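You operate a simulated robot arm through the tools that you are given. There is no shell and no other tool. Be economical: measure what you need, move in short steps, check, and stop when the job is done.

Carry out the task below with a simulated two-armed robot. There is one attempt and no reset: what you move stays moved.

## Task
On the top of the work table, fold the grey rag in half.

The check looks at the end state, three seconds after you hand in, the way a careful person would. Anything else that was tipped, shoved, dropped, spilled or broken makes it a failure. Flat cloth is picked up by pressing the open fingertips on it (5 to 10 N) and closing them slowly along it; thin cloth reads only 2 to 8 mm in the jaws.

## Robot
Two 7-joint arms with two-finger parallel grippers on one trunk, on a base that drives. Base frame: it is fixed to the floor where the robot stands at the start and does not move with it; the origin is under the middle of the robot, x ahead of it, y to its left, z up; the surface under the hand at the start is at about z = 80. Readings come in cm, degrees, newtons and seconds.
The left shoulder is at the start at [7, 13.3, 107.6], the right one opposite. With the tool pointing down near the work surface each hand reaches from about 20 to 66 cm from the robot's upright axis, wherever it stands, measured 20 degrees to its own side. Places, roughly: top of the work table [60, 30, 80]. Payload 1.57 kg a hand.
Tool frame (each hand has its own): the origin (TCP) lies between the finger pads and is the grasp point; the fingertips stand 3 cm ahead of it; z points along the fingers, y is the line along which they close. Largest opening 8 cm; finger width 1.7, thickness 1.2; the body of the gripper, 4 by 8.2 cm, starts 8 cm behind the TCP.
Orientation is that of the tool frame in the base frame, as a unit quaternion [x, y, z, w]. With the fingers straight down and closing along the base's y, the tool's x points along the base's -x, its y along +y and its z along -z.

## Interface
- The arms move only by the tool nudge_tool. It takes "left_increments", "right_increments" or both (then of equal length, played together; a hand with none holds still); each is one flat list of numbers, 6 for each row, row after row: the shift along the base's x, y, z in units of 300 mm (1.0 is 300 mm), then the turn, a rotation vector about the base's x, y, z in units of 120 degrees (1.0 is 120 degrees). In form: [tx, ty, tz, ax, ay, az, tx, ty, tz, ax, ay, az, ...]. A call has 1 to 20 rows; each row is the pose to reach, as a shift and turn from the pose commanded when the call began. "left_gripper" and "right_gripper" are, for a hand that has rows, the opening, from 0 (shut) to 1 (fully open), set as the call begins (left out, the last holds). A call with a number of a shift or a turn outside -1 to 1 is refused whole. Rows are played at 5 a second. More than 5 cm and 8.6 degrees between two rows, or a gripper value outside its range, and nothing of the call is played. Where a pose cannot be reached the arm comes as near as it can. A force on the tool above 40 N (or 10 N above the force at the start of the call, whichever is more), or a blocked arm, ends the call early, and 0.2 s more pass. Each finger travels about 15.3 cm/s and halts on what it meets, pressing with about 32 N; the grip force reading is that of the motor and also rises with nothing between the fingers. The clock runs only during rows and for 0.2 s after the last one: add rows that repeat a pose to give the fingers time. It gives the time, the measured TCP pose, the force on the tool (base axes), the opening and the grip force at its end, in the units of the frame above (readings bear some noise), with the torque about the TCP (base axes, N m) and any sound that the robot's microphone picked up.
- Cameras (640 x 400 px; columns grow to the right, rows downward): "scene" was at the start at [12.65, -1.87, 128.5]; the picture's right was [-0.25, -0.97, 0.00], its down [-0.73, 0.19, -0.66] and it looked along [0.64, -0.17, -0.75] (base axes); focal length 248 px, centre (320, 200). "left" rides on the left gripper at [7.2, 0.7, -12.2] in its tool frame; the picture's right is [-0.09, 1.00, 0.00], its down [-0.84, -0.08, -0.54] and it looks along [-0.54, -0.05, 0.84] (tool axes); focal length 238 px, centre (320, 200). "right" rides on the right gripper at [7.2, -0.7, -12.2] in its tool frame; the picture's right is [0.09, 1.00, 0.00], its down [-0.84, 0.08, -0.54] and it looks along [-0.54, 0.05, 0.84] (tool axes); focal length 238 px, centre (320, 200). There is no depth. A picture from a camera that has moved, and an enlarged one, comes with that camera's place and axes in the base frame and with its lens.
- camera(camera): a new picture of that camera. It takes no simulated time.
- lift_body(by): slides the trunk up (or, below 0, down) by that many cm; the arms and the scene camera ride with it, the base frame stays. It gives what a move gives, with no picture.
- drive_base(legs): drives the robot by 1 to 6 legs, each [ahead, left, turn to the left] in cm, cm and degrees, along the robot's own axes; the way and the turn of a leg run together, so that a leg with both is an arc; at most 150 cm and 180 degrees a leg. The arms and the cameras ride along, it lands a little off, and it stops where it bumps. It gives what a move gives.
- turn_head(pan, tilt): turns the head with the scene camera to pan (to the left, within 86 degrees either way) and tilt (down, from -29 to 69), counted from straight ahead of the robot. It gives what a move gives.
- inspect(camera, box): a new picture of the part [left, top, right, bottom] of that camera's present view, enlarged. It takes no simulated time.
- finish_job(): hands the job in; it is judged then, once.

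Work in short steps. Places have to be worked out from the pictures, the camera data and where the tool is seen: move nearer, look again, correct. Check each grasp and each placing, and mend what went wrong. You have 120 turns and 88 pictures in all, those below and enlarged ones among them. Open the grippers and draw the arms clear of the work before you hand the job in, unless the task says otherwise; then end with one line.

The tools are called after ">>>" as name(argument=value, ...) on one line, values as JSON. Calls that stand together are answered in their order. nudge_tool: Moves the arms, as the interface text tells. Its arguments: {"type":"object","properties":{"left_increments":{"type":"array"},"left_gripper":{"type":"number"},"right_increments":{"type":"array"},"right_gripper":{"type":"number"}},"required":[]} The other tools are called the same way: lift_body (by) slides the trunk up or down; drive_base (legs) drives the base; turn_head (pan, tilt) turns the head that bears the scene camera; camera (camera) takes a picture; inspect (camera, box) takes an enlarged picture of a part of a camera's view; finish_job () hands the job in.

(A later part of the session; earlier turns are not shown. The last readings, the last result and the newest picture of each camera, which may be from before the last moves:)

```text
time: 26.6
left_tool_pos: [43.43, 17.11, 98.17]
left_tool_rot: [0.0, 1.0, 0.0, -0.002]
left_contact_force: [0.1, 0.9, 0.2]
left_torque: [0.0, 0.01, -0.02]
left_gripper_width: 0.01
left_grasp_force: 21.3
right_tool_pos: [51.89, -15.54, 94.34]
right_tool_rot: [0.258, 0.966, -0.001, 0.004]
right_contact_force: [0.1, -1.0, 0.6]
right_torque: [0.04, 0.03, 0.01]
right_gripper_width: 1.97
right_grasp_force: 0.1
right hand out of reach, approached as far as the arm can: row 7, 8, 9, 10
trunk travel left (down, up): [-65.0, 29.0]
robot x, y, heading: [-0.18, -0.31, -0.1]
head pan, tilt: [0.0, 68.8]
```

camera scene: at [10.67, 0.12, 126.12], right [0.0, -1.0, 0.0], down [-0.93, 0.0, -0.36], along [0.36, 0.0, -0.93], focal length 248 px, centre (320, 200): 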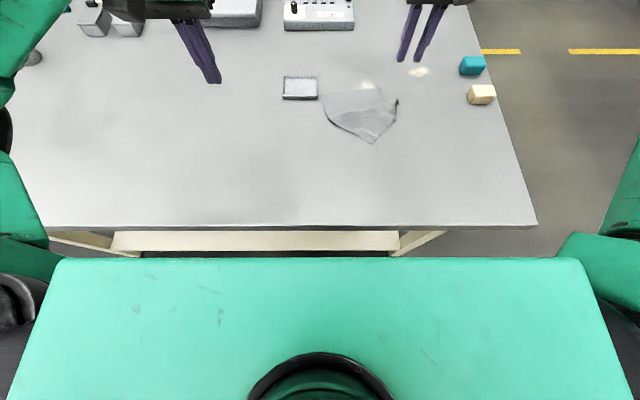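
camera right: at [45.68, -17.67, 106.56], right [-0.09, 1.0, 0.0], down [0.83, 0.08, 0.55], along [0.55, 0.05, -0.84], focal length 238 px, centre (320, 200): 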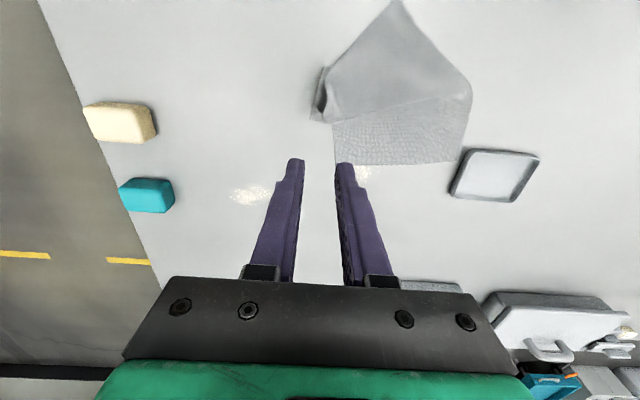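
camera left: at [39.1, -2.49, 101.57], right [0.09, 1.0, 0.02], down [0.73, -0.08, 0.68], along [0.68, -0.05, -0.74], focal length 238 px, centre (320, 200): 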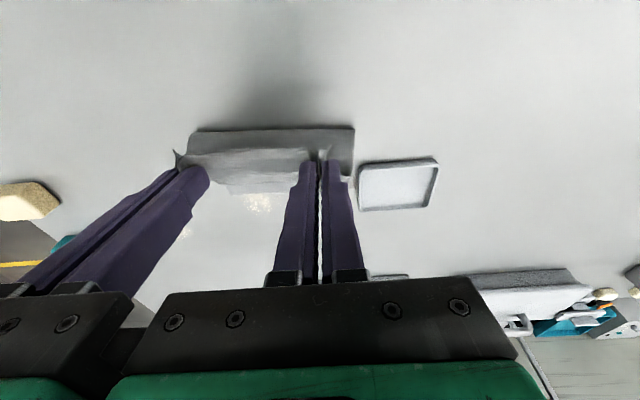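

Still limited to about r=54 at this place, so I'll keep to the pull-closer plan. I'll turn the right hand back to yaw 0, bring it near the flipped corner and look.

>>> nudge_tool(right_increments=[-0.03, -0.03, 0, 0, 0, 0.07, -0.06, -0.05, 0, 0, 0, 0.14, -0.1, -0.08, -0.02, 0, 0, 0.21, -0.1, -0.08, -0.05, 0, 0, 0.25, -0.1, -0.08, -0.1, 0, 0, 0.25, -0.1, -0.08, -0.1, 0, 0, 0.25])

>>> camera(camera="right")

```text
time: 28.0
left_tool_pos: [43.54, 16.99, 98.22]
left_tool_rot: [0.0, 1.0, 0.0, -0.002]
left_contact_force: [-0.3, 0.0, 0.3]
left_torque: [-0.02, 0.0, -0.02]
left_gripper_width: 0.01
left_grasp_force: 21.3
right_tool_pos: [48.72, -18.01, 90.94]
right_tool_rot: [0.0, 1.0, 0.0, 0.003]
right_contact_force: [0.6, 0.2, 0.4]
right_torque: [-0.01, -0.01, -0.03]
right_gripper_width: 2.01
right_grasp_force: 0.1
trunk travel left (down, up): [-65.0, 29.0]
robot x, y, heading: [0.26, -0.26, 0.1]
head pan, tilt: [0.0, 68.8]
```

```text
56 pictures are left
camera right: at [41.69, -18.93, 103.14], right [-0.09, 1.0, 0.0], down [0.83, 0.08, 0.55], along [0.54, 0.05, -0.84], focal length 238 px, centre (320, 200)
```

right: 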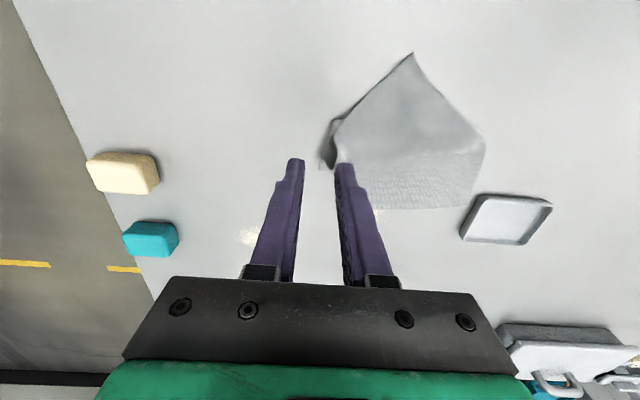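

>>> inspect(camera="right", box=[280, 100, 440, 200])

```text
4.00 times, centred on (360, 150) of right
camera zoom: at [41.69, -18.93, 103.14], right [-0.09, 1.0, 0.0], down [0.83, 0.08, 0.55], along [0.54, 0.05, -0.84], focal length 953 px, centre (160, 400)
```

zoom: 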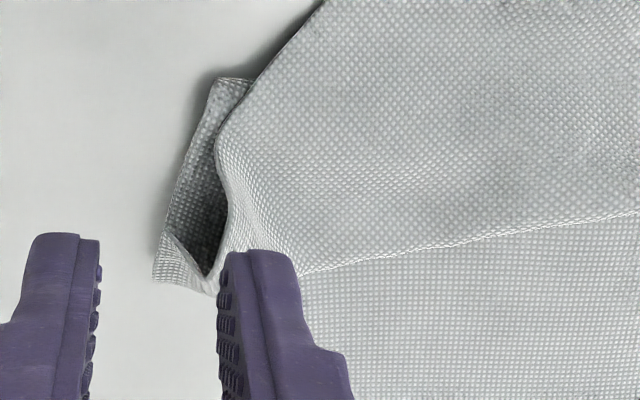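

The pinch ridge by the flipped corner stands at about (50.5,−17.2). I'll straddle it with a 3.5 cm opening, lower and close on it.

>>> nudge_tool(right_increments=[0.02, 0.025, -0.06, 0, 0, 0, 0.05, 0.025, -0.13, 0, 0, 0, 0.055, 0.025, -0.19, 0, 0, 0, 0.055, 0.025, -0.245, 0, 0, 0, 0.055, 0.025, -0.245, 0, 0, 0], right_gripper=0.45)

>>> inspect(camera="right", box=[220, 80, 460, 230])

```text
time: 29.2
left_tool_pos: [43.44, 17.24, 98.17]
left_tool_rot: [0.0, 1.0, 0.0, -0.002]
left_contact_force: [0.2, -0.2, -0.7]
left_torque: [0.0, 0.04, 0.01]
left_gripper_width: 0.0
left_grasp_force: 21.5
right_tool_pos: [50.27, -17.57, 83.76]
right_tool_rot: [0.0, 1.0, 0.001, 0.003]
right_contact_force: [-0.2, -0.8, 0.2]
right_torque: [0.01, 0.0, 0.0]
right_gripper_width: 3.6
right_grasp_force: 0.1
trunk travel left (down, up): [-65.0, 29.0]
robot x, y, heading: [0.02, 0.05, -0.0]
head pan, tilt: [0.0, 68.8]
```

```text
2.67 times, centred on (340, 155) of right
camera zoom: at [43.26, -18.34, 95.84], right [-0.09, 1.0, 0.0], down [0.83, 0.08, 0.55], along [0.55, 0.05, -0.84], focal length 636 px, centre (267, 320)
```

zoom: 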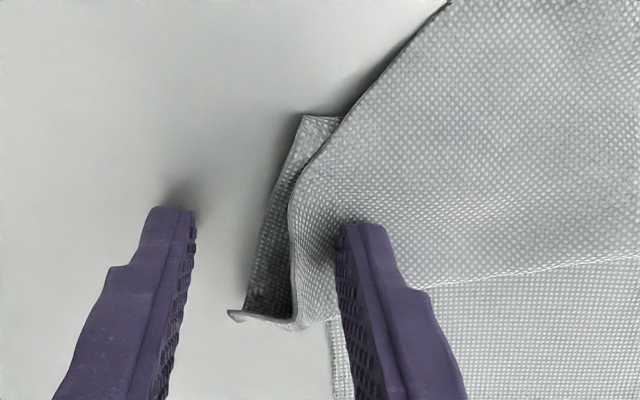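

The ridge is between the fingers. I'll close on it.

>>> nudge_tool(right_increments=[0, 0, -0.008, 0, 0, 0, 0, 0, -0.008, 0, 0, 0, 0, 0, -0.008, 0, 0, 0], right_gripper=0)

>>> inspect(camera="right", box=[220, 80, 460, 230])

```text
time: 30.0
left_tool_pos: [43.55, 17.11, 98.2]
left_tool_rot: [0.001, 1.0, -0.001, -0.003]
left_contact_force: [0.6, 0.1, -0.4]
left_torque: [-0.03, -0.02, -0.03]
left_gripper_width: 0.0
left_grasp_force: 21.7
right_tool_pos: [50.48, -17.56, 83.51]
right_tool_rot: [0.0, 1.0, 0.0, 0.003]
right_contact_force: [-0.1, 0.1, 1.9]
right_torque: [0.01, 0.02, 0.0]
right_gripper_width: 0.21
right_grasp_force: 23.7
trunk travel left (down, up): [-65.0, 29.0]
robot x, y, heading: [0.13, -0.25, 0.2]
head pan, tilt: [0.0, 68.8]
```

```text
2.67 times, centred on (340, 155) of right
camera zoom: at [43.33, -18.34, 95.61], right [-0.09, 1.0, 0.0], down [0.83, 0.08, 0.55], along [0.54, 0.05, -0.84], focal length 636 px, centre (267, 320)
```

zoom: 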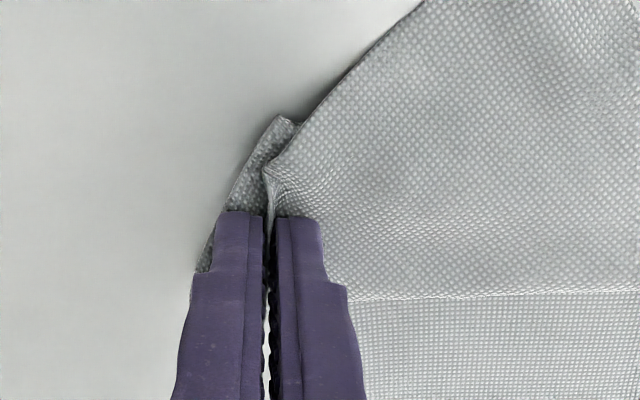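

The grip is good (2.1 mm). I'll lift the corner slightly and carry it back toward the robot to unfold the flap.

>>> nudge_tool(right_increments=[0, 0, 0.06, 0, 0, 0, -0.02, 0, 0.12, 0, 0, 0, -0.08, 0, 0.15, 0, 0, 0, -0.14, 0, 0.15, 0, 0, 0, -0.2, 0, 0.15, 0, 0, 0, -0.26, 0.005, 0.14, 0, 0, 0, -0.32, 0.01, 0.12, 0, 0, 0, -0.38, 0.01, 0.08, 0, 0, 0, -0.43, 0.01, 0.05, 0, 0, 0, -0.47, 0.01, 0.02, 0, 0, 0, -0.47, 0.01, 0.02, 0, 0, 0])

>>> camera(camera="scene")

>>> camera(camera="right")

```text
time: 32.4
left_tool_pos: [43.54, 17.13, 98.16]
left_tool_rot: [0.0, 1.0, 0.0, -0.003]
left_contact_force: [0.3, -0.4, -0.1]
left_torque: [-0.02, -0.04, -0.01]
left_gripper_width: 0.0
left_grasp_force: 21.6
right_tool_pos: [36.48, -17.21, 84.28]
right_tool_rot: [-0.001, 1.0, 0.0, 0.003]
right_contact_force: [0.3, 0.5, 0.1]
right_torque: [0.01, -0.01, -0.02]
right_gripper_width: 0.18
right_grasp_force: 23.3
trunk travel left (down, up): [-65.0, 29.0]
robot x, y, heading: [-0.03, 0.14, -0.0]
head pan, tilt: [0.0, 68.8]
```

```text
52 pictures are left
camera scene: at [10.69, 0.11, 126.12], right [0.0, -1.0, 0.0], down [-0.93, 0.0, -0.36], along [0.36, 0.0, -0.93], focal length 248 px, centre (320, 200)
```

scene: 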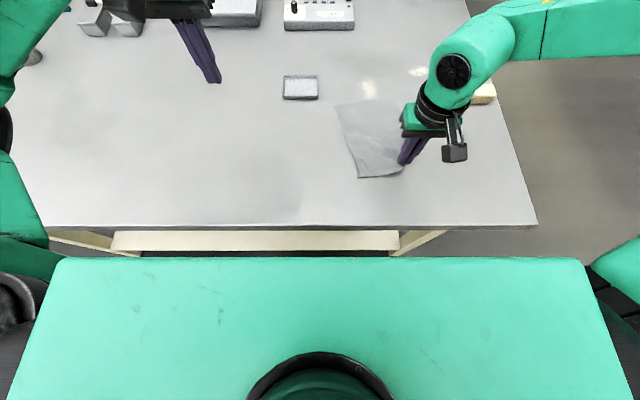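

```text
51 pictures are left
camera right: at [29.4, -17.98, 96.39], right [-0.09, 1.0, 0.0], down [0.83, 0.08, 0.55], along [0.55, 0.05, -0.84], focal length 238 px, centre (320, 200)
```

right: 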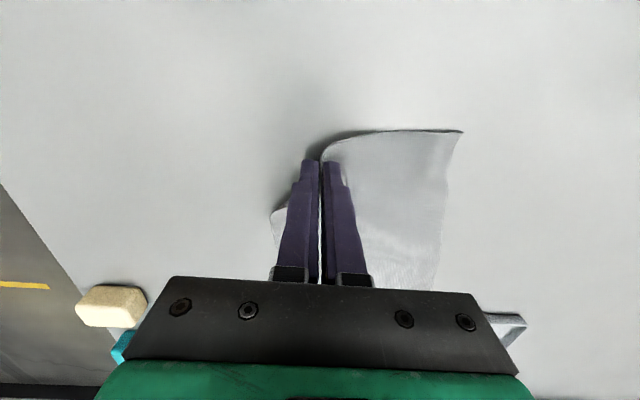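

The flap is mostly unfolded and the rag is following the hand. I'll keep pulling it gently toward the robot another 7 cm.

>>> nudge_tool(right_increments=[-0.05, 0, 0.0, 0, 0, 0, -0.1, 0, 0.0, 0, 0, 0, -0.15, 0, 0.0, 0, 0, 0, -0.2, 0, 0.0, 0, 0, 0, -0.24, 0.0, 0.0, 0, 0, 0, -0.24, 0.0, -0.005, 0, 0, 0])

>>> camera(camera="scene")

```text
time: 33.8
left_tool_pos: [43.54, 17.14, 98.2]
left_tool_rot: [0.0, 1.0, -0.001, -0.002]
left_contact_force: [0.4, 0.1, 0.1]
left_torque: [0.05, 0.02, 0.02]
left_gripper_width: 0.0
left_grasp_force: 21.5
right_tool_pos: [29.31, -17.24, 83.86]
right_tool_rot: [0.002, 1.0, 0.0, 0.003]
right_contact_force: [0.0, -0.2, -0.1]
right_torque: [0.02, 0.01, -0.02]
right_gripper_width: 0.16
right_grasp_force: 23.5
trunk travel left (down, up): [-65.0, 29.0]
robot x, y, heading: [0.18, -0.15, 0.0]
head pan, tilt: [0.0, 68.8]
```

```text
50 pictures are left
camera scene: at [10.69, 0.11, 126.12], right [0.0, -1.0, 0.0], down [-0.93, 0.0, -0.36], along [0.36, 0.0, -0.93], focal length 248 px, centre (320, 200)
```

scene: 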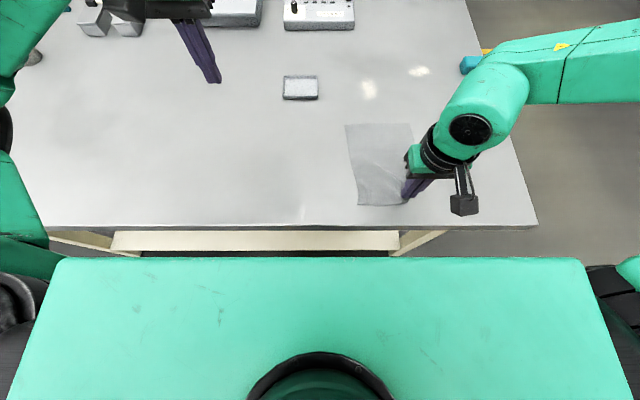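

The rag slid nicely and is nearly flat close to the robot. I'll release and raise the right hand clear to see the whole rag.

>>> nudge_tool(right_increments=[0, 0, 0, 0, 0, 0, 0, 0, 0, 0, 0, 0, 0, 0, 0.12, 0, 0, 0, 0, -0.05, 0.25, 0, 0, 0, 0, -0.2, 0.3, 0, 0, 0, 0, -0.36, 0.3, 0, 0, 0, 0, -0.36, 0.3, 0, 0, 0], right_gripper=0.25)

>>> inspect(camera="scene", box=[300, 100, 460, 225])

```text
time: 35.4
left_tool_pos: [43.56, 17.15, 98.27]
left_tool_rot: [0.0, 1.0, 0.0, -0.002]
left_contact_force: [-0.6, 0.3, 0.5]
left_torque: [-0.06, 0.01, 0.0]
left_gripper_width: 0.01
left_grasp_force: 21.1
right_tool_pos: [29.05, -27.64, 92.84]
right_tool_rot: [-0.001, 1.0, 0.0, 0.003]
right_contact_force: [0.7, 0.0, 0.9]
right_torque: [0.02, -0.01, 0.0]
right_gripper_width: 1.96
right_grasp_force: 0.0
trunk travel left (down, up): [-65.0, 29.0]
robot x, y, heading: [0.23, 0.12, -0.0]
head pan, tilt: [0.0, 68.8]
```

```text
3.20 times, centred on (380, 162) of scene
camera zoom: at [10.71, 0.15, 126.11], right [0.0, -1.0, 0.0], down [-0.93, 0.0, -0.36], along [0.36, 0.0, -0.93], focal length 794 px, centre (128, 320)
```

zoom: 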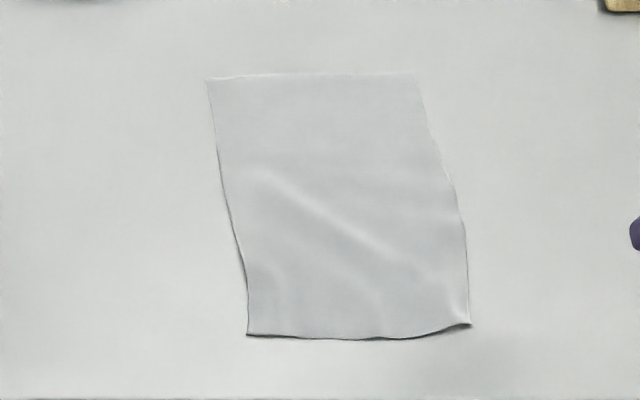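

The rag is now flat at about x 28–47, y −21 to −6.5, within reach of both hands. I'll bring both hands above its near corners, tilted 10°, with a 2.1 cm opening.

>>> nudge_tool(left_increments=[-0.06, -0.11, -0.0, 0, -0.01, 0, -0.12, -0.22, -0.0, 0, -0.02, 0, -0.19, -0.33, -0.03, 0, -0.03, 0, -0.26, -0.44, -0.06, 0, -0.04, 0, -0.32, -0.55, -0.1, 0, -0.05, 0, -0.38, -0.66, -0.15, 0, -0.06, 0, -0.44, -0.77, -0.2, 0, -0.07, 0, -0.51, -0.885, -0.25, 0, -0.083, 0, -0.51, -0.885, -0.25, 0, -0.083, 0], right_increments=[0, 0.03, 0, 0, -0.01, 0, 0, 0.06, 0, 0, -0.02, 0, 0, 0.1, 0, 0, -0.03, 0, 0, 0.14, -0.02, 0, -0.04, 0, 0, 0.18, -0.04, 0, -0.05, 0, 0, 0.22, -0.05, 0, -0.06, 0, 0, 0.26, -0.06, 0, -0.07, 0, -0.008, 0.285, -0.075, 0, -0.083, 0, -0.008, 0.285, -0.075, 0, -0.083, 0], left_gripper=0.26, right_gripper=0.26)

>>> camera(camera="left")

>>> camera(camera="right")

```text
time: 37.4
left_tool_pos: [28.5, -9.64, 90.57]
left_tool_rot: [-0.002, 0.996, 0.0, 0.085]
left_contact_force: [-0.3, -0.2, 0.3]
left_torque: [-0.02, 0.0, -0.01]
left_gripper_width: 2.07
left_grasp_force: 0.2
right_tool_pos: [28.92, -19.51, 90.58]
right_tool_rot: [0.0, 0.996, 0.0, 0.09]
right_contact_force: [-1.1, 0.6, 0.1]
right_torque: [0.0, -0.02, 0.01]
right_gripper_width: 2.1
right_grasp_force: 0.1
trunk travel left (down, up): [-65.0, 29.0]
robot x, y, heading: [-0.02, -0.25, 0.2]
head pan, tilt: [0.0, 68.8]
```

```text
48 pictures are left
camera left: at [19.43, -8.82, 101.37], right [0.09, 1.0, 0.01], down [0.73, -0.08, 0.68], along [0.67, -0.05, -0.74], focal length 238 px, centre (320, 200)
```

left: 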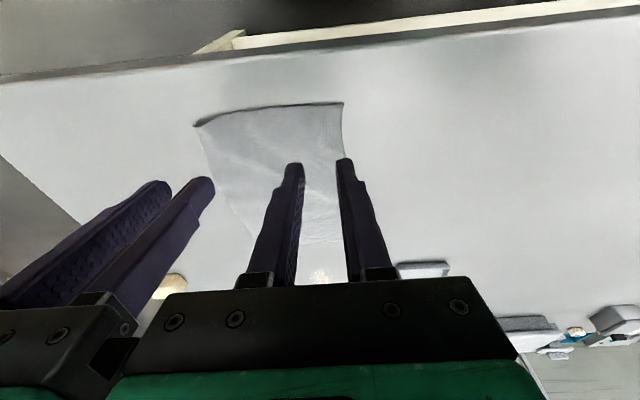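

```text
47 pictures are left
camera right: at [19.86, -20.33, 101.34], right [-0.09, 1.0, -0.02], down [0.73, 0.08, 0.68], along [0.68, 0.05, -0.73], focal length 238 px, centre (320, 200)
```

right: 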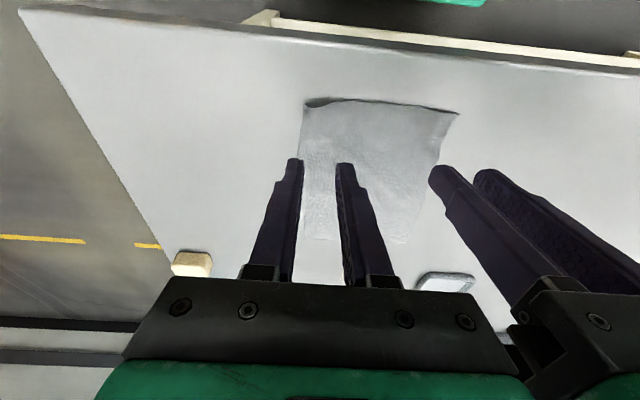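

Corners confirmed at (27.4,−7.1) and (28.0,−21.1). I'll shift the right hand 0.6 cm inward and lower to just above contact.

>>> nudge_tool(left_increments=[-0.006, 0.003, -0.12, 0, 0, 0, -0.008, 0.003, -0.228, 0, 0, 0, -0.008, 0.003, -0.236, 0, 0, 0, -0.008, 0.003, -0.236, 0, 0, 0], right_increments=[-0.003, 0.02, -0.12, 0, 0, 0, -0.005, 0.02, -0.228, 0, 0, 0, -0.005, 0.02, -0.236, 0, 0, 0, -0.005, 0.02, -0.236, 0, 0, 0])

>>> inspect(camera="left", box=[160, 80, 440, 255])

>>> inspect(camera="right", box=[240, 80, 520, 255])

```text
time: 38.4
left_tool_pos: [28.37, -9.25, 83.38]
left_tool_rot: [0.0, 0.996, 0.0, 0.085]
left_contact_force: [0.6, 0.3, -0.4]
left_torque: [0.0, -0.02, 0.0]
left_gripper_width: 2.07
left_grasp_force: 0.1
right_tool_pos: [28.99, -18.95, 83.55]
right_tool_rot: [0.0, 0.996, 0.0, 0.089]
right_contact_force: [-0.1, 0.0, -0.4]
right_torque: [-0.02, -0.01, 0.04]
right_gripper_width: 2.08
right_grasp_force: 0.1
trunk travel left (down, up): [-65.0, 29.0]
robot x, y, heading: [0.28, -0.21, -0.2]
head pan, tilt: [0.0, 68.8]
```

```text
2.29 times, centred on (300, 168) of left
camera zoom: at [19.17, -8.51, 94.24], right [0.09, 1.0, 0.02], down [0.73, -0.08, 0.68], along [0.67, -0.05, -0.74], focal length 545 px, centre (366, 274)
```

zoom: 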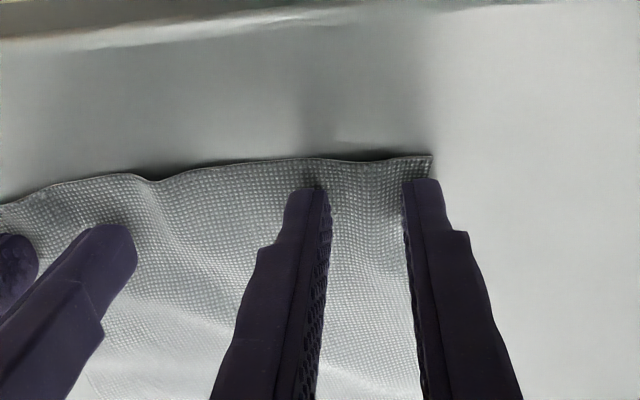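

```text
2.29 times, centred on (380, 168) of right
camera zoom: at [19.77, -19.74, 94.22], right [-0.09, 1.0, -0.02], down [0.73, 0.08, 0.68], along [0.68, 0.05, -0.73], focal length 545 px, centre (183, 274)
```

zoom: 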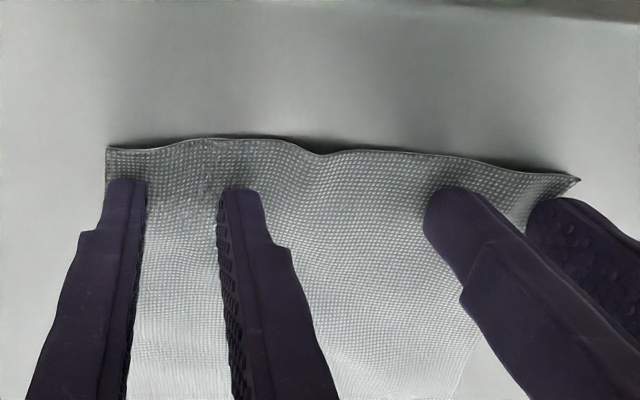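

Both hands straddle the near corners well. I'll move the left 0.3 cm inward and press down.

>>> nudge_tool(left_increments=[0, -0.012, 0, 0, 0, 0, 0, -0.012, -0.007, 0, 0, 0, 0, -0.012, -0.012, 0, 0, 0, 0, -0.012, -0.012, 0, 0, 0], right_increments=[0, 0, 0, 0, 0, 0, 0, 0, -0.007, 0, 0, 0, 0, 0, -0.014, 0, 0, 0, 0, 0, -0.014, 0, 0, 0])

```text
time: 39.4
left_tool_pos: [28.19, -9.72, 83.19]
left_tool_rot: [0.0, 0.996, -0.001, 0.086]
left_contact_force: [1.7, -0.4, 9.4]
left_torque: [-0.01, -0.01, -0.01]
left_gripper_width: 2.08
left_grasp_force: 0.0
right_tool_pos: [28.78, -18.82, 83.33]
right_tool_rot: [0.0, 0.996, 0.0, 0.091]
right_contact_force: [0.9, -0.4, 6.3]
right_torque: [-0.05, -0.03, 0.03]
right_gripper_width: 2.07
right_grasp_force: 0.1
trunk travel left (down, up): [-65.0, 29.0]
robot x, y, heading: [-0.22, -0.18, -0.1]
head pan, tilt: [0.0, 68.8]
```

Contact is 9 N left and 6 N right, which is good. I'll close in stages, pressing the right slightly more.

>>> nudge_tool(left_increments=[0, 0, 0, 0, 0, 0, 0, 0, 0, 0, 0, 0], right_increments=[0, 0, -0.003, 0, 0, 0, 0, 0, -0.003, 0, 0, 0], left_gripper=0.18, right_gripper=0.18)

>>> nudge_tool(left_increments=[0, 0, 0, 0, 0, 0, 0, 0, 0, 0, 0, 0], right_increments=[0, 0, 0, 0, 0, 0, 0, 0, 0, 0, 0, 0], left_gripper=0.1, right_gripper=0.1)

>>> nudge_tool(left_increments=[0, 0, 0, 0, 0, 0, 0, 0, 0, 0, 0, 0, 0, 0, 0, 0, 0, 0], right_increments=[0, 0, 0, 0, 0, 0, 0, 0, 0, 0, 0, 0, 0, 0, 0, 0, 0, 0], left_gripper=0, right_gripper=0)

>>> inspect(camera="left", box=[160, 80, 440, 255])

>>> inspect(camera="right", box=[240, 80, 520, 255])

```text
time: 40.0
left_tool_pos: [28.04, -9.69, 83.29]
left_tool_rot: [0.0, 0.996, -0.001, 0.085]
left_contact_force: [1.2, -0.3, 6.8]
left_torque: [-0.05, 0.02, 0.04]
left_gripper_width: 1.43
left_grasp_force: 0.0
right_tool_pos: [28.7, -18.72, 83.2]
right_tool_rot: [0.0, 0.996, 0.0, 0.092]
right_contact_force: [0.6, -1.4, 23.3]
right_torque: [-0.05, 0.03, -0.01]
right_gripper_width: 1.32
right_grasp_force: 0.0
trunk travel left (down, up): [-65.0, 29.0]
robot x, y, heading: [0.6, -0.1, -0.3]
head pan, tilt: [0.0, 68.8]
```

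```text
time: 40.6
left_tool_pos: [27.88, -9.65, 83.24]
left_tool_rot: [0.0, 0.996, -0.001, 0.085]
left_contact_force: [-0.7, -0.7, 6.2]
left_torque: [-0.05, 0.03, 0.0]
left_gripper_width: 0.86
left_grasp_force: 0.0
right_tool_pos: [28.58, -18.83, 83.25]
right_tool_rot: [-0.001, 0.996, 0.001, 0.092]
right_contact_force: [1.3, 1.4, 26.4]
right_torque: [-0.02, 0.02, -0.04]
right_gripper_width: 0.75
right_grasp_force: 0.1
trunk travel left (down, up): [-65.0, 29.0]
robot x, y, heading: [0.15, -0.12, -0.2]
head pan, tilt: [0.0, 68.8]
```

```text
time: 41.4
left_tool_pos: [28.0, -9.5, 83.21]
left_tool_rot: [0.001, 0.996, -0.002, 0.086]
left_contact_force: [0.4, -15.5, 3.0]
left_torque: [-0.5, -0.01, -0.13]
left_gripper_width: 0.23
left_grasp_force: 23.6
right_tool_pos: [28.56, -18.52, 83.2]
right_tool_rot: [-0.002, 0.996, 0.001, 0.092]
right_contact_force: [0.8, 16.1, 30.3]
right_torque: [0.48, 0.06, 0.09]
right_gripper_width: 0.26
right_grasp_force: 23.7
trunk travel left (down, up): [-65.0, 29.0]
robot x, y, heading: [0.09, 0.13, 0.0]
head pan, tilt: [0.0, 68.8]
```

```text
2.29 times, centred on (300, 168) of left
camera zoom: at [18.85, -8.77, 94.07], right [0.09, 1.0, 0.01], down [0.73, -0.07, 0.68], along [0.68, -0.05, -0.74], focal length 545 px, centre (366, 274)
```

zoom: 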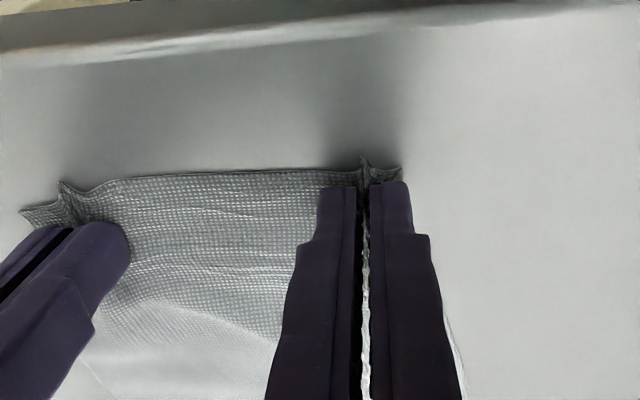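

```text
2.29 times, centred on (380, 168) of right
camera zoom: at [19.45, -19.48, 93.89], right [-0.09, 1.0, -0.02], down [0.72, 0.08, 0.69], along [0.68, 0.05, -0.73], focal length 545 px, centre (183, 274)
```

zoom: 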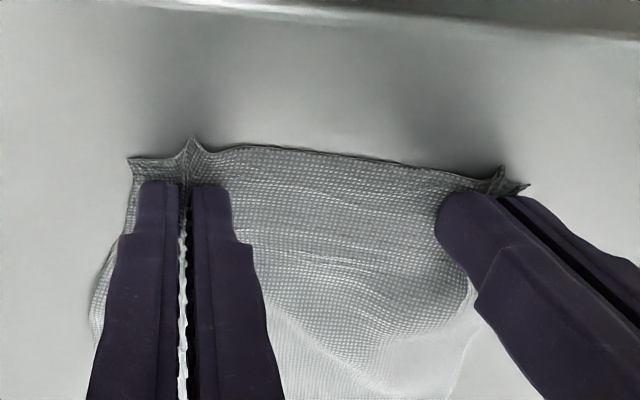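

Both corners are firmly held (2.3 and 2.6 mm). I'll lift along the arc to halfway, drifting slightly +y to match the far edge.

>>> nudge_tool(left_increments=[0.006, -0.002, 0.043, 0, 0.008, 0, 0.021, 0.002, 0.086, 0, 0.017, 0, 0.044, 0.004, 0.125, 0, 0.025, 0, 0.075, 0.007, 0.161, 0, 0.033, 0, 0.112, 0.009, 0.192, 0, 0.042, 0, 0.155, 0.011, 0.217, 0, 0.05, 0, 0.203, 0.014, 0.235, 0, 0.058, 0, 0.254, 0.016, 0.246, 0, 0.067, 0, 0.306, 0.018, 0.25, 0, 0.075, 0], right_increments=[0.006, 0.006, 0.043, 0, 0.008, 0, 0.021, 0.008, 0.086, 0, 0.017, 0, 0.044, 0.01, 0.125, 0, 0.025, 0, 0.075, 0.013, 0.161, 0, 0.033, 0, 0.112, 0.015, 0.192, 0, 0.042, 0, 0.155, 0.017, 0.217, 0, 0.05, 0, 0.203, 0.02, 0.235, 0, 0.058, 0, 0.254, 0.022, 0.246, 0, 0.067, 0, 0.306, 0.024, 0.25, 0, 0.075, 0])

>>> inspect(camera="left", box=[120, 60, 440, 260])

>>> inspect(camera="right", box=[200, 60, 520, 260])

```text
time: 43.4
left_tool_pos: [37.43, -9.11, 90.55]
left_tool_rot: [0.0, 1.0, -0.001, 0.005]
left_contact_force: [0.5, -11.7, 0.1]
left_torque: [-0.36, 0.0, -0.06]
left_gripper_width: 0.22
left_grasp_force: 23.4
right_tool_pos: [38.06, -17.94, 90.51]
right_tool_rot: [-0.001, 1.0, 0.001, 0.011]
right_contact_force: [-0.8, 11.3, -0.4]
right_torque: [0.35, 0.05, 0.0]
right_gripper_width: 0.22
right_grasp_force: 23.6
trunk travel left (down, up): [-65.0, 29.0]
robot x, y, heading: [-0.49, 0.08, -0.1]
head pan, tilt: [0.0, 68.8]
```

```text
2.00 times, centred on (280, 160) of left
camera zoom: at [30.1, -8.23, 102.77], right [0.09, 1.0, 0.0], down [0.83, -0.08, 0.55], along [0.55, -0.05, -0.83], focal length 477 px, centre (400, 280)
```

zoom: 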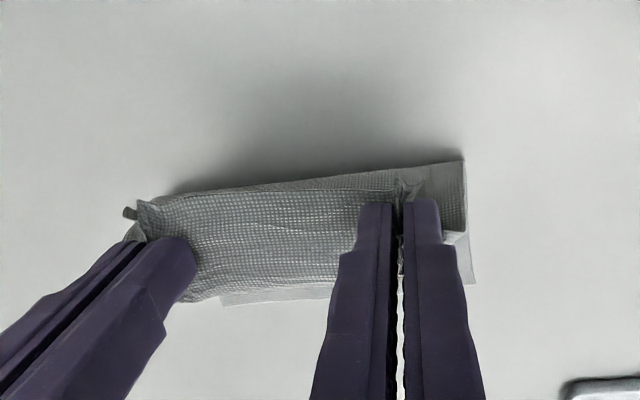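

```text
2.00 times, centred on (360, 160) of right
camera zoom: at [30.77, -18.81, 102.56], right [-0.09, 1.0, 0.0], down [0.82, 0.08, 0.56], along [0.56, 0.05, -0.83], focal length 477 px, centre (240, 280)
```

zoom: 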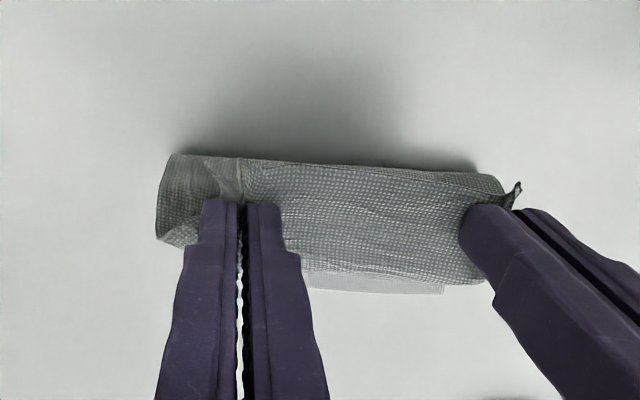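

The far edge still lies straight at x≈46, y −20.4 to −5.6, and both grips hold. I'll continue the arc over, stopping a few cm above the table.

>>> nudge_tool(left_increments=[0.051, 0.002, -0.003, 0, 0.008, 0, 0.101, 0.005, -0.012, 0, 0.017, 0, 0.149, 0.008, -0.028, 0, 0.025, 0, 0.191, 0.011, -0.048, 0, 0.033, 0, 0.228, 0.013, -0.074, 0, 0.042, 0, 0.259, 0.013, -0.103, 0, 0.05, 0, 0.282, 0.013, -0.136, 0, 0.058, 0], right_increments=[0.047, 0.006, -0.003, 0, 0.008, 0, 0.093, 0.011, -0.012, 0, 0.017, 0, 0.137, 0.014, -0.028, 0, 0.025, 0, 0.176, 0.017, -0.048, 0, 0.033, 0, 0.21, 0.02, -0.074, 0, 0.042, 0, 0.239, 0.02, -0.103, 0, 0.05, 0, 0.26, 0.02, -0.136, 0, 0.058, 0])

>>> inspect(camera="left", box=[120, 40, 440, 240])

>>> inspect(camera="right", box=[200, 40, 520, 240])

```text
time: 45.0
left_tool_pos: [45.84, -8.93, 86.58]
left_tool_rot: [0.001, 0.998, 0.002, -0.055]
left_contact_force: [0.3, -4.4, -0.6]
left_torque: [-0.2, -0.02, 0.02]
left_gripper_width: 0.2
left_grasp_force: 23.5
right_tool_pos: [45.97, -17.58, 86.58]
right_tool_rot: [0.0, 0.999, 0.0, -0.05]
right_contact_force: [0.2, 5.2, 0.3]
right_torque: [0.15, -0.02, -0.07]
right_gripper_width: 0.18
right_grasp_force: 24.1
trunk travel left (down, up): [-65.0, 29.0]
robot x, y, heading: [0.28, 0.04, -0.1]
head pan, tilt: [0.0, 68.8]
```

```text
2.00 times, centred on (280, 140) of left
camera zoom: at [40.04, -8.01, 99.44], right [0.09, 1.0, -0.01], down [0.89, -0.08, 0.45], along [0.44, -0.05, -0.89], focal length 477 px, centre (400, 320)
```

zoom: 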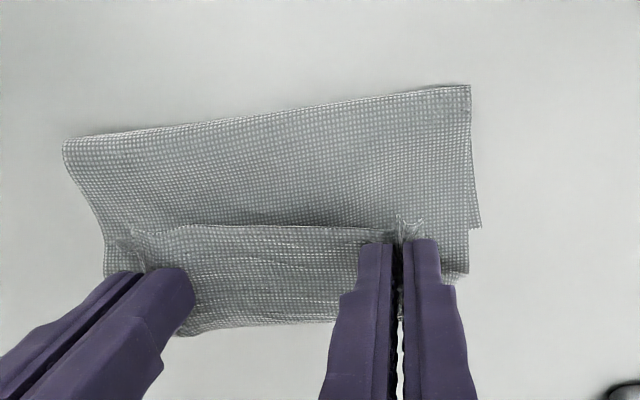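

```text
2.00 times, centred on (360, 140) of right
camera zoom: at [40.23, -18.32, 99.47], right [-0.09, 1.0, 0.01], down [0.89, 0.08, 0.46], along [0.45, 0.05, -0.89], focal length 477 px, centre (240, 320)
```

zoom: 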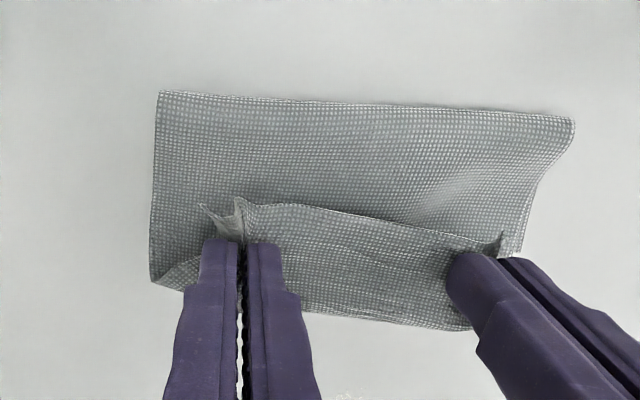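

As the edge comes over, it hangs in an S with the free edge pointing back at me. I'll lower it here, release gently and see how it settles, then flip the hem forward.

>>> nudge_tool(left_increments=[-0.01, 0, -0.02, 0, 0, 0, -0.02, 0, -0.04, 0, 0, 0, -0.02, 0, -0.055, 0, 0, 0], right_increments=[-0.01, 0, -0.02, 0, 0, 0, -0.02, 0, -0.04, 0, 0, 0, -0.02, 0, -0.055, 0, 0, 0])

>>> nudge_tool(left_increments=[0, 0, 0, 0, 0, 0, 0, 0, 0, 0, 0, 0, 0, 0, 0.06, 0, 0, 0, 0, 0.0, 0.12, 0, 0, 0, 0, 0.0, 0.22, 0, 0, 0, 0, 0.0, 0.22, 0, 0, 0], right_increments=[0, 0, 0, 0, 0, 0, 0, 0, 0, 0, 0, 0, 0, 0, 0.06, 0, 0, 0, 0, 0.0, 0.12, 0, 0, 0, 0, 0.0, 0.22, 0, 0, 0, 0, 0.0, 0.22, 0, 0, 0], left_gripper=0.12, right_gripper=0.12)

>>> inspect(camera="left", box=[120, 40, 440, 240])

>>> inspect(camera="right", box=[200, 40, 520, 240])

```text
time: 45.8
left_tool_pos: [45.19, -8.8, 84.92]
left_tool_rot: [0.001, 0.998, 0.0, -0.055]
left_contact_force: [0.6, -3.3, 0.3]
left_torque: [-0.11, 0.04, -0.01]
left_gripper_width: 0.2
left_grasp_force: 23.7
right_tool_pos: [45.47, -17.45, 84.87]
right_tool_rot: [0.0, 0.999, 0.0, -0.049]
right_contact_force: [0.8, 3.0, -0.5]
right_torque: [0.13, 0.01, -0.03]
right_gripper_width: 0.19
right_grasp_force: 23.8
trunk travel left (down, up): [-65.0, 29.0]
robot x, y, heading: [0.04, 0.1, -0.2]
head pan, tilt: [0.0, 68.8]
```

```text
time: 47.2
left_tool_pos: [45.2, -8.87, 91.28]
left_tool_rot: [0.0, 0.999, 0.0, -0.054]
left_contact_force: [-0.3, 0.6, -0.7]
left_torque: [0.02, -0.01, 0.05]
left_gripper_width: 0.93
left_grasp_force: 0.0
right_tool_pos: [45.13, -17.55, 91.24]
right_tool_rot: [0.0, 0.999, 0.002, -0.051]
right_contact_force: [0.5, -0.2, 0.3]
right_torque: [0.01, -0.01, 0.01]
right_gripper_width: 0.96
right_grasp_force: 0.0
trunk travel left (down, up): [-65.0, 29.0]
robot x, y, heading: [0.06, -0.12, -0.1]
head pan, tilt: [0.0, 68.8]
```

```text
2.00 times, centred on (280, 140) of left
camera zoom: at [39.4, -8.1, 104.21], right [0.09, 1.0, -0.01], down [0.89, -0.08, 0.45], along [0.44, -0.05, -0.89], focal length 477 px, centre (400, 320)
```

zoom: 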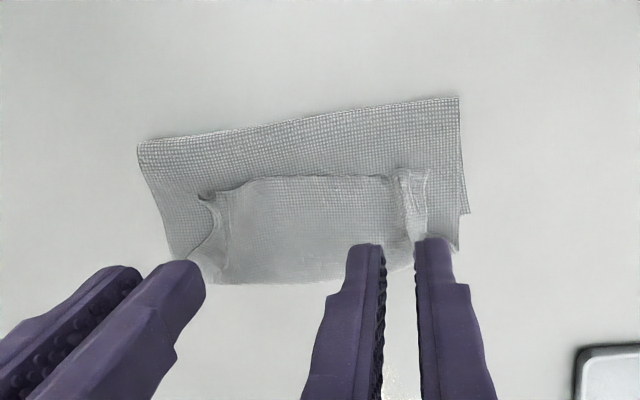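

```text
2.00 times, centred on (360, 140) of right
camera zoom: at [39.39, -18.37, 104.14], right [-0.09, 1.0, 0.01], down [0.89, 0.08, 0.46], along [0.45, 0.05, -0.89], focal length 477 px, centre (240, 320)
```

zoom: 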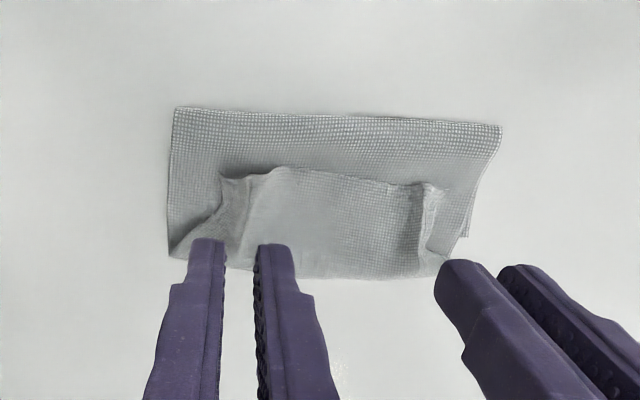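

It settled as a Z: the free near edge points back toward me in a ~5 cm hem. A better route is to regrip the two standing pleats on that edge, lift the rag to hang, then lay the far half down and bring the held edge back over it. That needs no flipping. I'll position over the pleats.

>>> nudge_tool(left_increments=[-0.025, 0.008, 0, 0, -0.025, 0, -0.05, 0.018, -0.06, 0, -0.05, 0, -0.053, 0.018, -0.13, 0, -0.05, 0, -0.053, 0.018, -0.16, 0, -0.05, 0, -0.053, 0.018, -0.16, 0, -0.05, 0], right_increments=[-0.025, -0.008, 0, 0, -0.025, 0, -0.05, -0.018, -0.06, 0, -0.05, 0, -0.05, -0.018, -0.13, 0, -0.05, 0, -0.05, -0.018, -0.16, 0, -0.05, 0, -0.05, -0.018, -0.16, 0, -0.05, 0], left_gripper=0.35, right_gripper=0.35)

>>> inspect(camera="left", box=[120, 60, 440, 260])

>>> inspect(camera="right", box=[200, 60, 520, 260])

```text
time: 48.4
left_tool_pos: [43.61, -8.25, 86.57]
left_tool_rot: [0.0, 1.0, -0.001, -0.003]
left_contact_force: [0.8, 0.3, -0.1]
left_torque: [0.03, 0.0, 0.04]
left_gripper_width: 2.8
left_grasp_force: 0.0
right_tool_pos: [43.89, -18.02, 86.64]
right_tool_rot: [0.0, 1.0, 0.0, 0.003]
right_contact_force: [-0.2, 0.0, 0.4]
right_torque: [0.03, -0.01, 0.01]
right_gripper_width: 2.81
right_grasp_force: 0.0
trunk travel left (down, up): [-65.0, 29.0]
robot x, y, heading: [-0.11, 0.24, 0.1]
head pan, tilt: [0.0, 68.8]
```

```text
2.00 times, centred on (280, 160) of left
camera zoom: at [36.55, -7.52, 98.85], right [0.09, 1.0, 0.0], down [0.84, -0.08, 0.54], along [0.54, -0.05, -0.84], focal length 477 px, centre (400, 280)
```

zoom: 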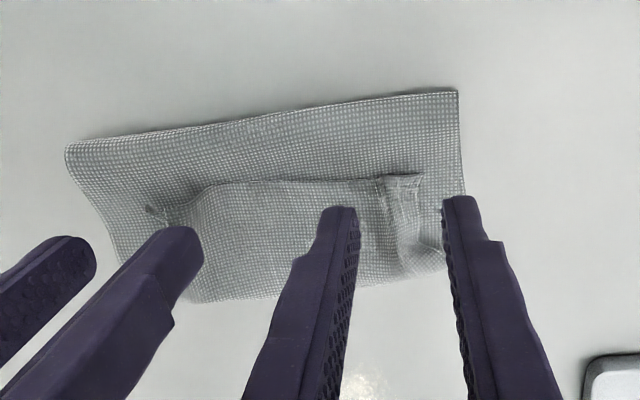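

```text
2.00 times, centred on (360, 160) of right
camera zoom: at [36.74, -18.86, 98.79], right [-0.09, 1.0, 0.0], down [0.83, 0.08, 0.55], along [0.54, 0.05, -0.84], focal length 477 px, centre (240, 280)
```

zoom: 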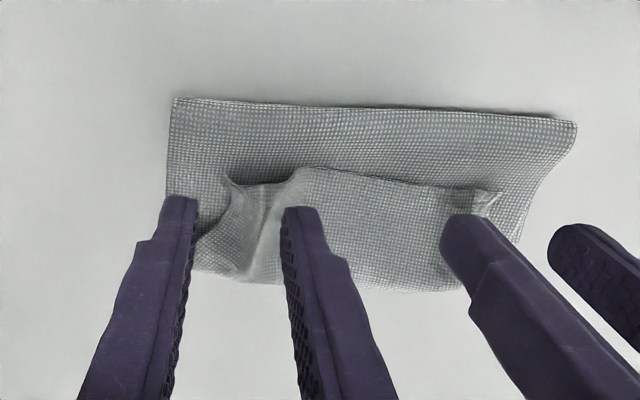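

The left pleat is centred in its jaws; the right hand needs about 0.5 cm inward. I'll lower onto the hem.

>>> nudge_tool(left_increments=[0, -0.004, -0.02, 0, 0, 0, 0, -0.004, -0.05, 0, 0, 0, 0, -0.004, -0.078, 0, 0, 0, 0, -0.004, -0.078, 0, 0, 0], right_increments=[0, 0.016, 0, 0, 0, 0, 0, 0.016, -0.04, 0, 0, 0, 0, 0.016, -0.08, 0, 0, 0, 0, 0.016, -0.08, 0, 0, 0])

>>> inspect(camera="left", box=[120, 60, 440, 260])

>>> inspect(camera="right", box=[200, 60, 520, 260])

```text
time: 49.4
left_tool_pos: [43.68, -8.31, 84.08]
left_tool_rot: [0.001, 1.0, 0.0, -0.001]
left_contact_force: [-0.3, 1.0, 0.9]
left_torque: [0.02, 0.0, 0.03]
left_gripper_width: 2.81
left_grasp_force: 0.1
right_tool_pos: [43.73, -17.46, 84.29]
right_tool_rot: [0.0, 1.0, 0.0, 0.003]
right_contact_force: [-0.1, -0.6, -0.6]
right_torque: [-0.03, -0.02, 0.0]
right_gripper_width: 2.79
right_grasp_force: 0.1
trunk travel left (down, up): [-65.0, 29.0]
robot x, y, heading: [0.34, 0.11, -0.0]
head pan, tilt: [0.0, 68.8]
```

```text
2.00 times, centred on (280, 160) of left
camera zoom: at [36.53, -7.56, 96.43], right [0.09, 1.0, 0.0], down [0.84, -0.08, 0.54], along [0.54, -0.05, -0.84], focal length 477 px, centre (400, 280)
```

zoom: 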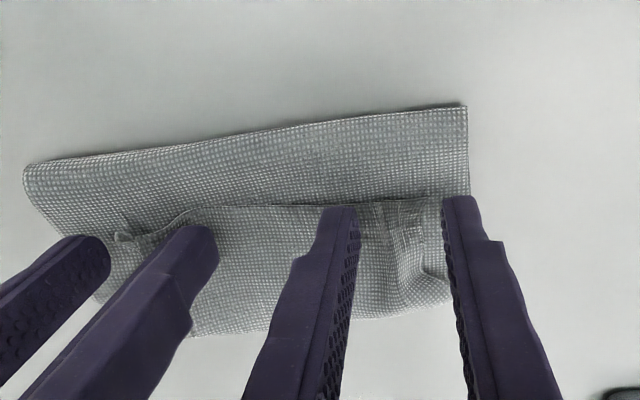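

```text
2.00 times, centred on (360, 160) of right
camera zoom: at [36.71, -18.29, 96.46], right [-0.09, 1.0, 0.0], down [0.83, 0.08, 0.55], along [0.54, 0.05, -0.84], focal length 477 px, centre (240, 280)
```

zoom: 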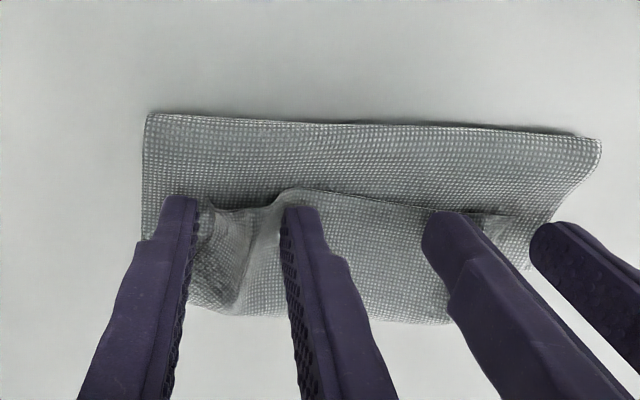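

Both pleats lie between the fingers. I'll lower 3 mm more for light contact and close in stages.

>>> nudge_tool(left_increments=[0, 0, -0.008, 0, 0, 0, 0, 0, -0.008, 0, 0, 0, 0, 0, -0.008, 0, 0, 0], right_increments=[0, 0, -0.012, 0, 0, 0, 0, 0, -0.012, 0, 0, 0, 0, 0, -0.012, 0, 0, 0], left_gripper=0.22, right_gripper=0.22)

>>> nudge_tool(left_increments=[0, 0, 0, 0, 0, 0, 0, 0, 0, 0, 0, 0], right_increments=[0, 0, 0, 0, 0, 0, 0, 0, 0, 0, 0, 0], left_gripper=0.11, right_gripper=0.11)

>>> nudge_tool(left_increments=[0, 0, 0, 0, 0, 0, 0, 0, 0, 0, 0, 0, 0, 0, 0, 0, 0, 0], right_increments=[0, 0, 0, 0, 0, 0, 0, 0, 0, 0, 0, 0, 0, 0, 0, 0, 0, 0], left_gripper=0, right_gripper=0)

>>> inspect(camera="left", box=[120, 60, 440, 260])

>>> inspect(camera="right", box=[200, 60, 520, 260])

```text
time: 50.2
left_tool_pos: [43.68, -8.33, 84.04]
left_tool_rot: [0.0, 1.0, 0.0, -0.003]
left_contact_force: [0.5, -0.5, 0.6]
left_torque: [0.0, 0.02, 0.01]
left_gripper_width: 1.77
left_grasp_force: 0.0
right_tool_pos: [43.75, -17.53, 83.88]
right_tool_rot: [0.0, 1.0, 0.0, 0.003]
right_contact_force: [0.9, 0.9, 0.3]
right_torque: [0.02, 0.0, -0.03]
right_gripper_width: 1.75
right_grasp_force: 0.2
trunk travel left (down, up): [-65.0, 29.0]
robot x, y, heading: [-0.16, -0.01, -0.3]
head pan, tilt: [0.0, 68.8]
```

```text
time: 50.8
left_tool_pos: [43.68, -8.4, 84.06]
left_tool_rot: [0.0, 1.0, -0.001, -0.003]
left_contact_force: [-1.0, 0.0, 0.5]
left_torque: [0.01, -0.02, 0.01]
left_gripper_width: 0.89
left_grasp_force: 0.0
right_tool_pos: [43.72, -17.57, 84.03]
right_tool_rot: [0.0, 1.0, 0.0, 0.004]
right_contact_force: [0.3, -1.0, -0.3]
right_torque: [0.0, 0.0, -0.04]
right_gripper_width: 0.89
right_grasp_force: 0.1
trunk travel left (down, up): [-65.0, 29.0]
robot x, y, heading: [-0.28, -0.12, -0.0]
head pan, tilt: [0.0, 68.8]
```

```text
time: 51.6
left_tool_pos: [43.77, -8.36, 84.05]
left_tool_rot: [0.0, 1.0, 0.001, -0.002]
left_contact_force: [0.5, 0.0, 0.4]
left_torque: [0.01, 0.01, -0.04]
left_gripper_width: 0.0
left_grasp_force: 20.9
right_tool_pos: [43.76, -17.57, 84.05]
right_tool_rot: [-0.001, 1.0, 0.001, 0.004]
right_contact_force: [-0.4, 0.6, 0.2]
right_torque: [0.01, 0.0, 0.0]
right_gripper_width: 0.24
right_grasp_force: 23.8
trunk travel left (down, up): [-65.0, 29.0]
robot x, y, heading: [-0.14, 0.21, 0.1]
head pan, tilt: [0.0, 68.8]
```

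```text
2.00 times, centred on (280, 160) of left
camera zoom: at [36.6, -7.57, 96.29], right [0.09, 1.0, 0.0], down [0.84, -0.08, 0.54], along [0.54, -0.05, -0.84], focal length 477 px, centre (400, 280)
```

zoom: 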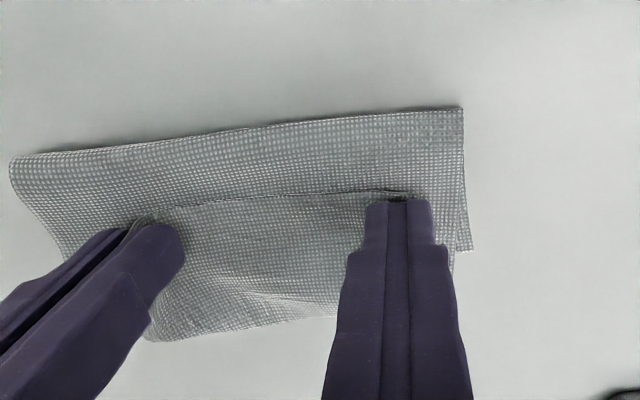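

```text
2.00 times, centred on (360, 160) of right
camera zoom: at [36.72, -18.36, 96.12], right [-0.09, 1.0, 0.0], down [0.83, 0.08, 0.55], along [0.54, 0.05, -0.84], focal length 477 px, centre (240, 280)
```

zoom: 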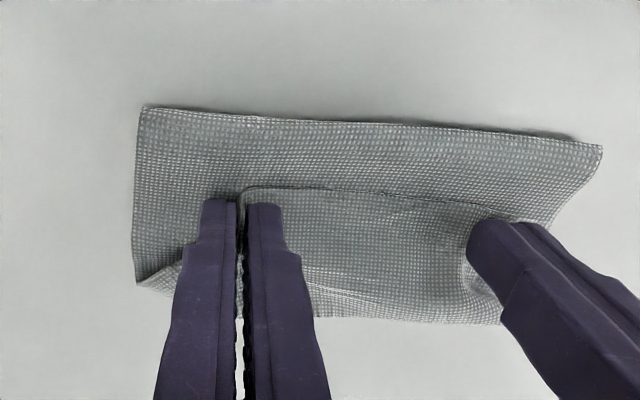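

The right holds (2.4 mm) but the left slipped off. I'll raise the left 1 cm, reopen and look.

>>> nudge_tool(left_increments=[0, 0, 0.035, 0, 0, 0, 0, 0, 0.035, 0, 0, 0, 0, 0, 0.035, 0, 0, 0], left_gripper=0.28)

>>> inspect(camera="left", box=[200, 90, 420, 240])

```text
time: 52.4
left_tool_pos: [43.71, -8.15, 85.15]
left_tool_rot: [0.001, 1.0, 0.0, -0.003]
left_contact_force: [-1.4, 0.2, 0.5]
left_torque: [0.01, -0.01, 0.04]
left_gripper_width: 2.23
left_grasp_force: 0.0
right_tool_pos: [43.82, -17.56, 84.05]
right_tool_rot: [0.0, 1.0, 0.0, 0.003]
right_contact_force: [0.0, -0.5, 0.7]
right_torque: [0.01, -0.01, 0.02]
right_gripper_width: 0.27
right_grasp_force: 23.9
trunk travel left (down, up): [-65.0, 29.0]
robot x, y, heading: [0.04, 0.13, 0.1]
head pan, tilt: [0.0, 68.8]
```

```text
2.67 times, centred on (310, 165) of left
camera zoom: at [36.51, -7.47, 97.46], right [0.09, 1.0, 0.0], down [0.84, -0.08, 0.54], along [0.54, -0.05, -0.84], focal length 636 px, centre (347, 293)
```

zoom: 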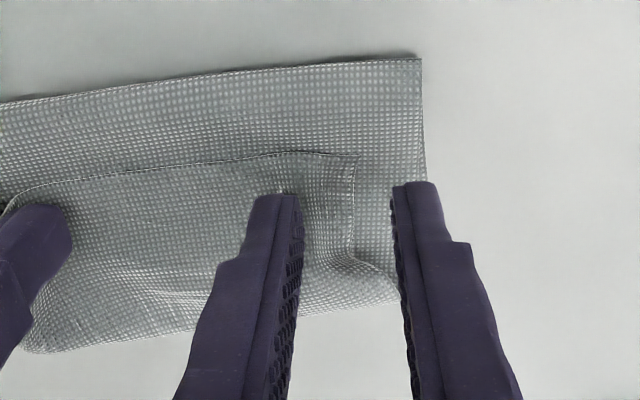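

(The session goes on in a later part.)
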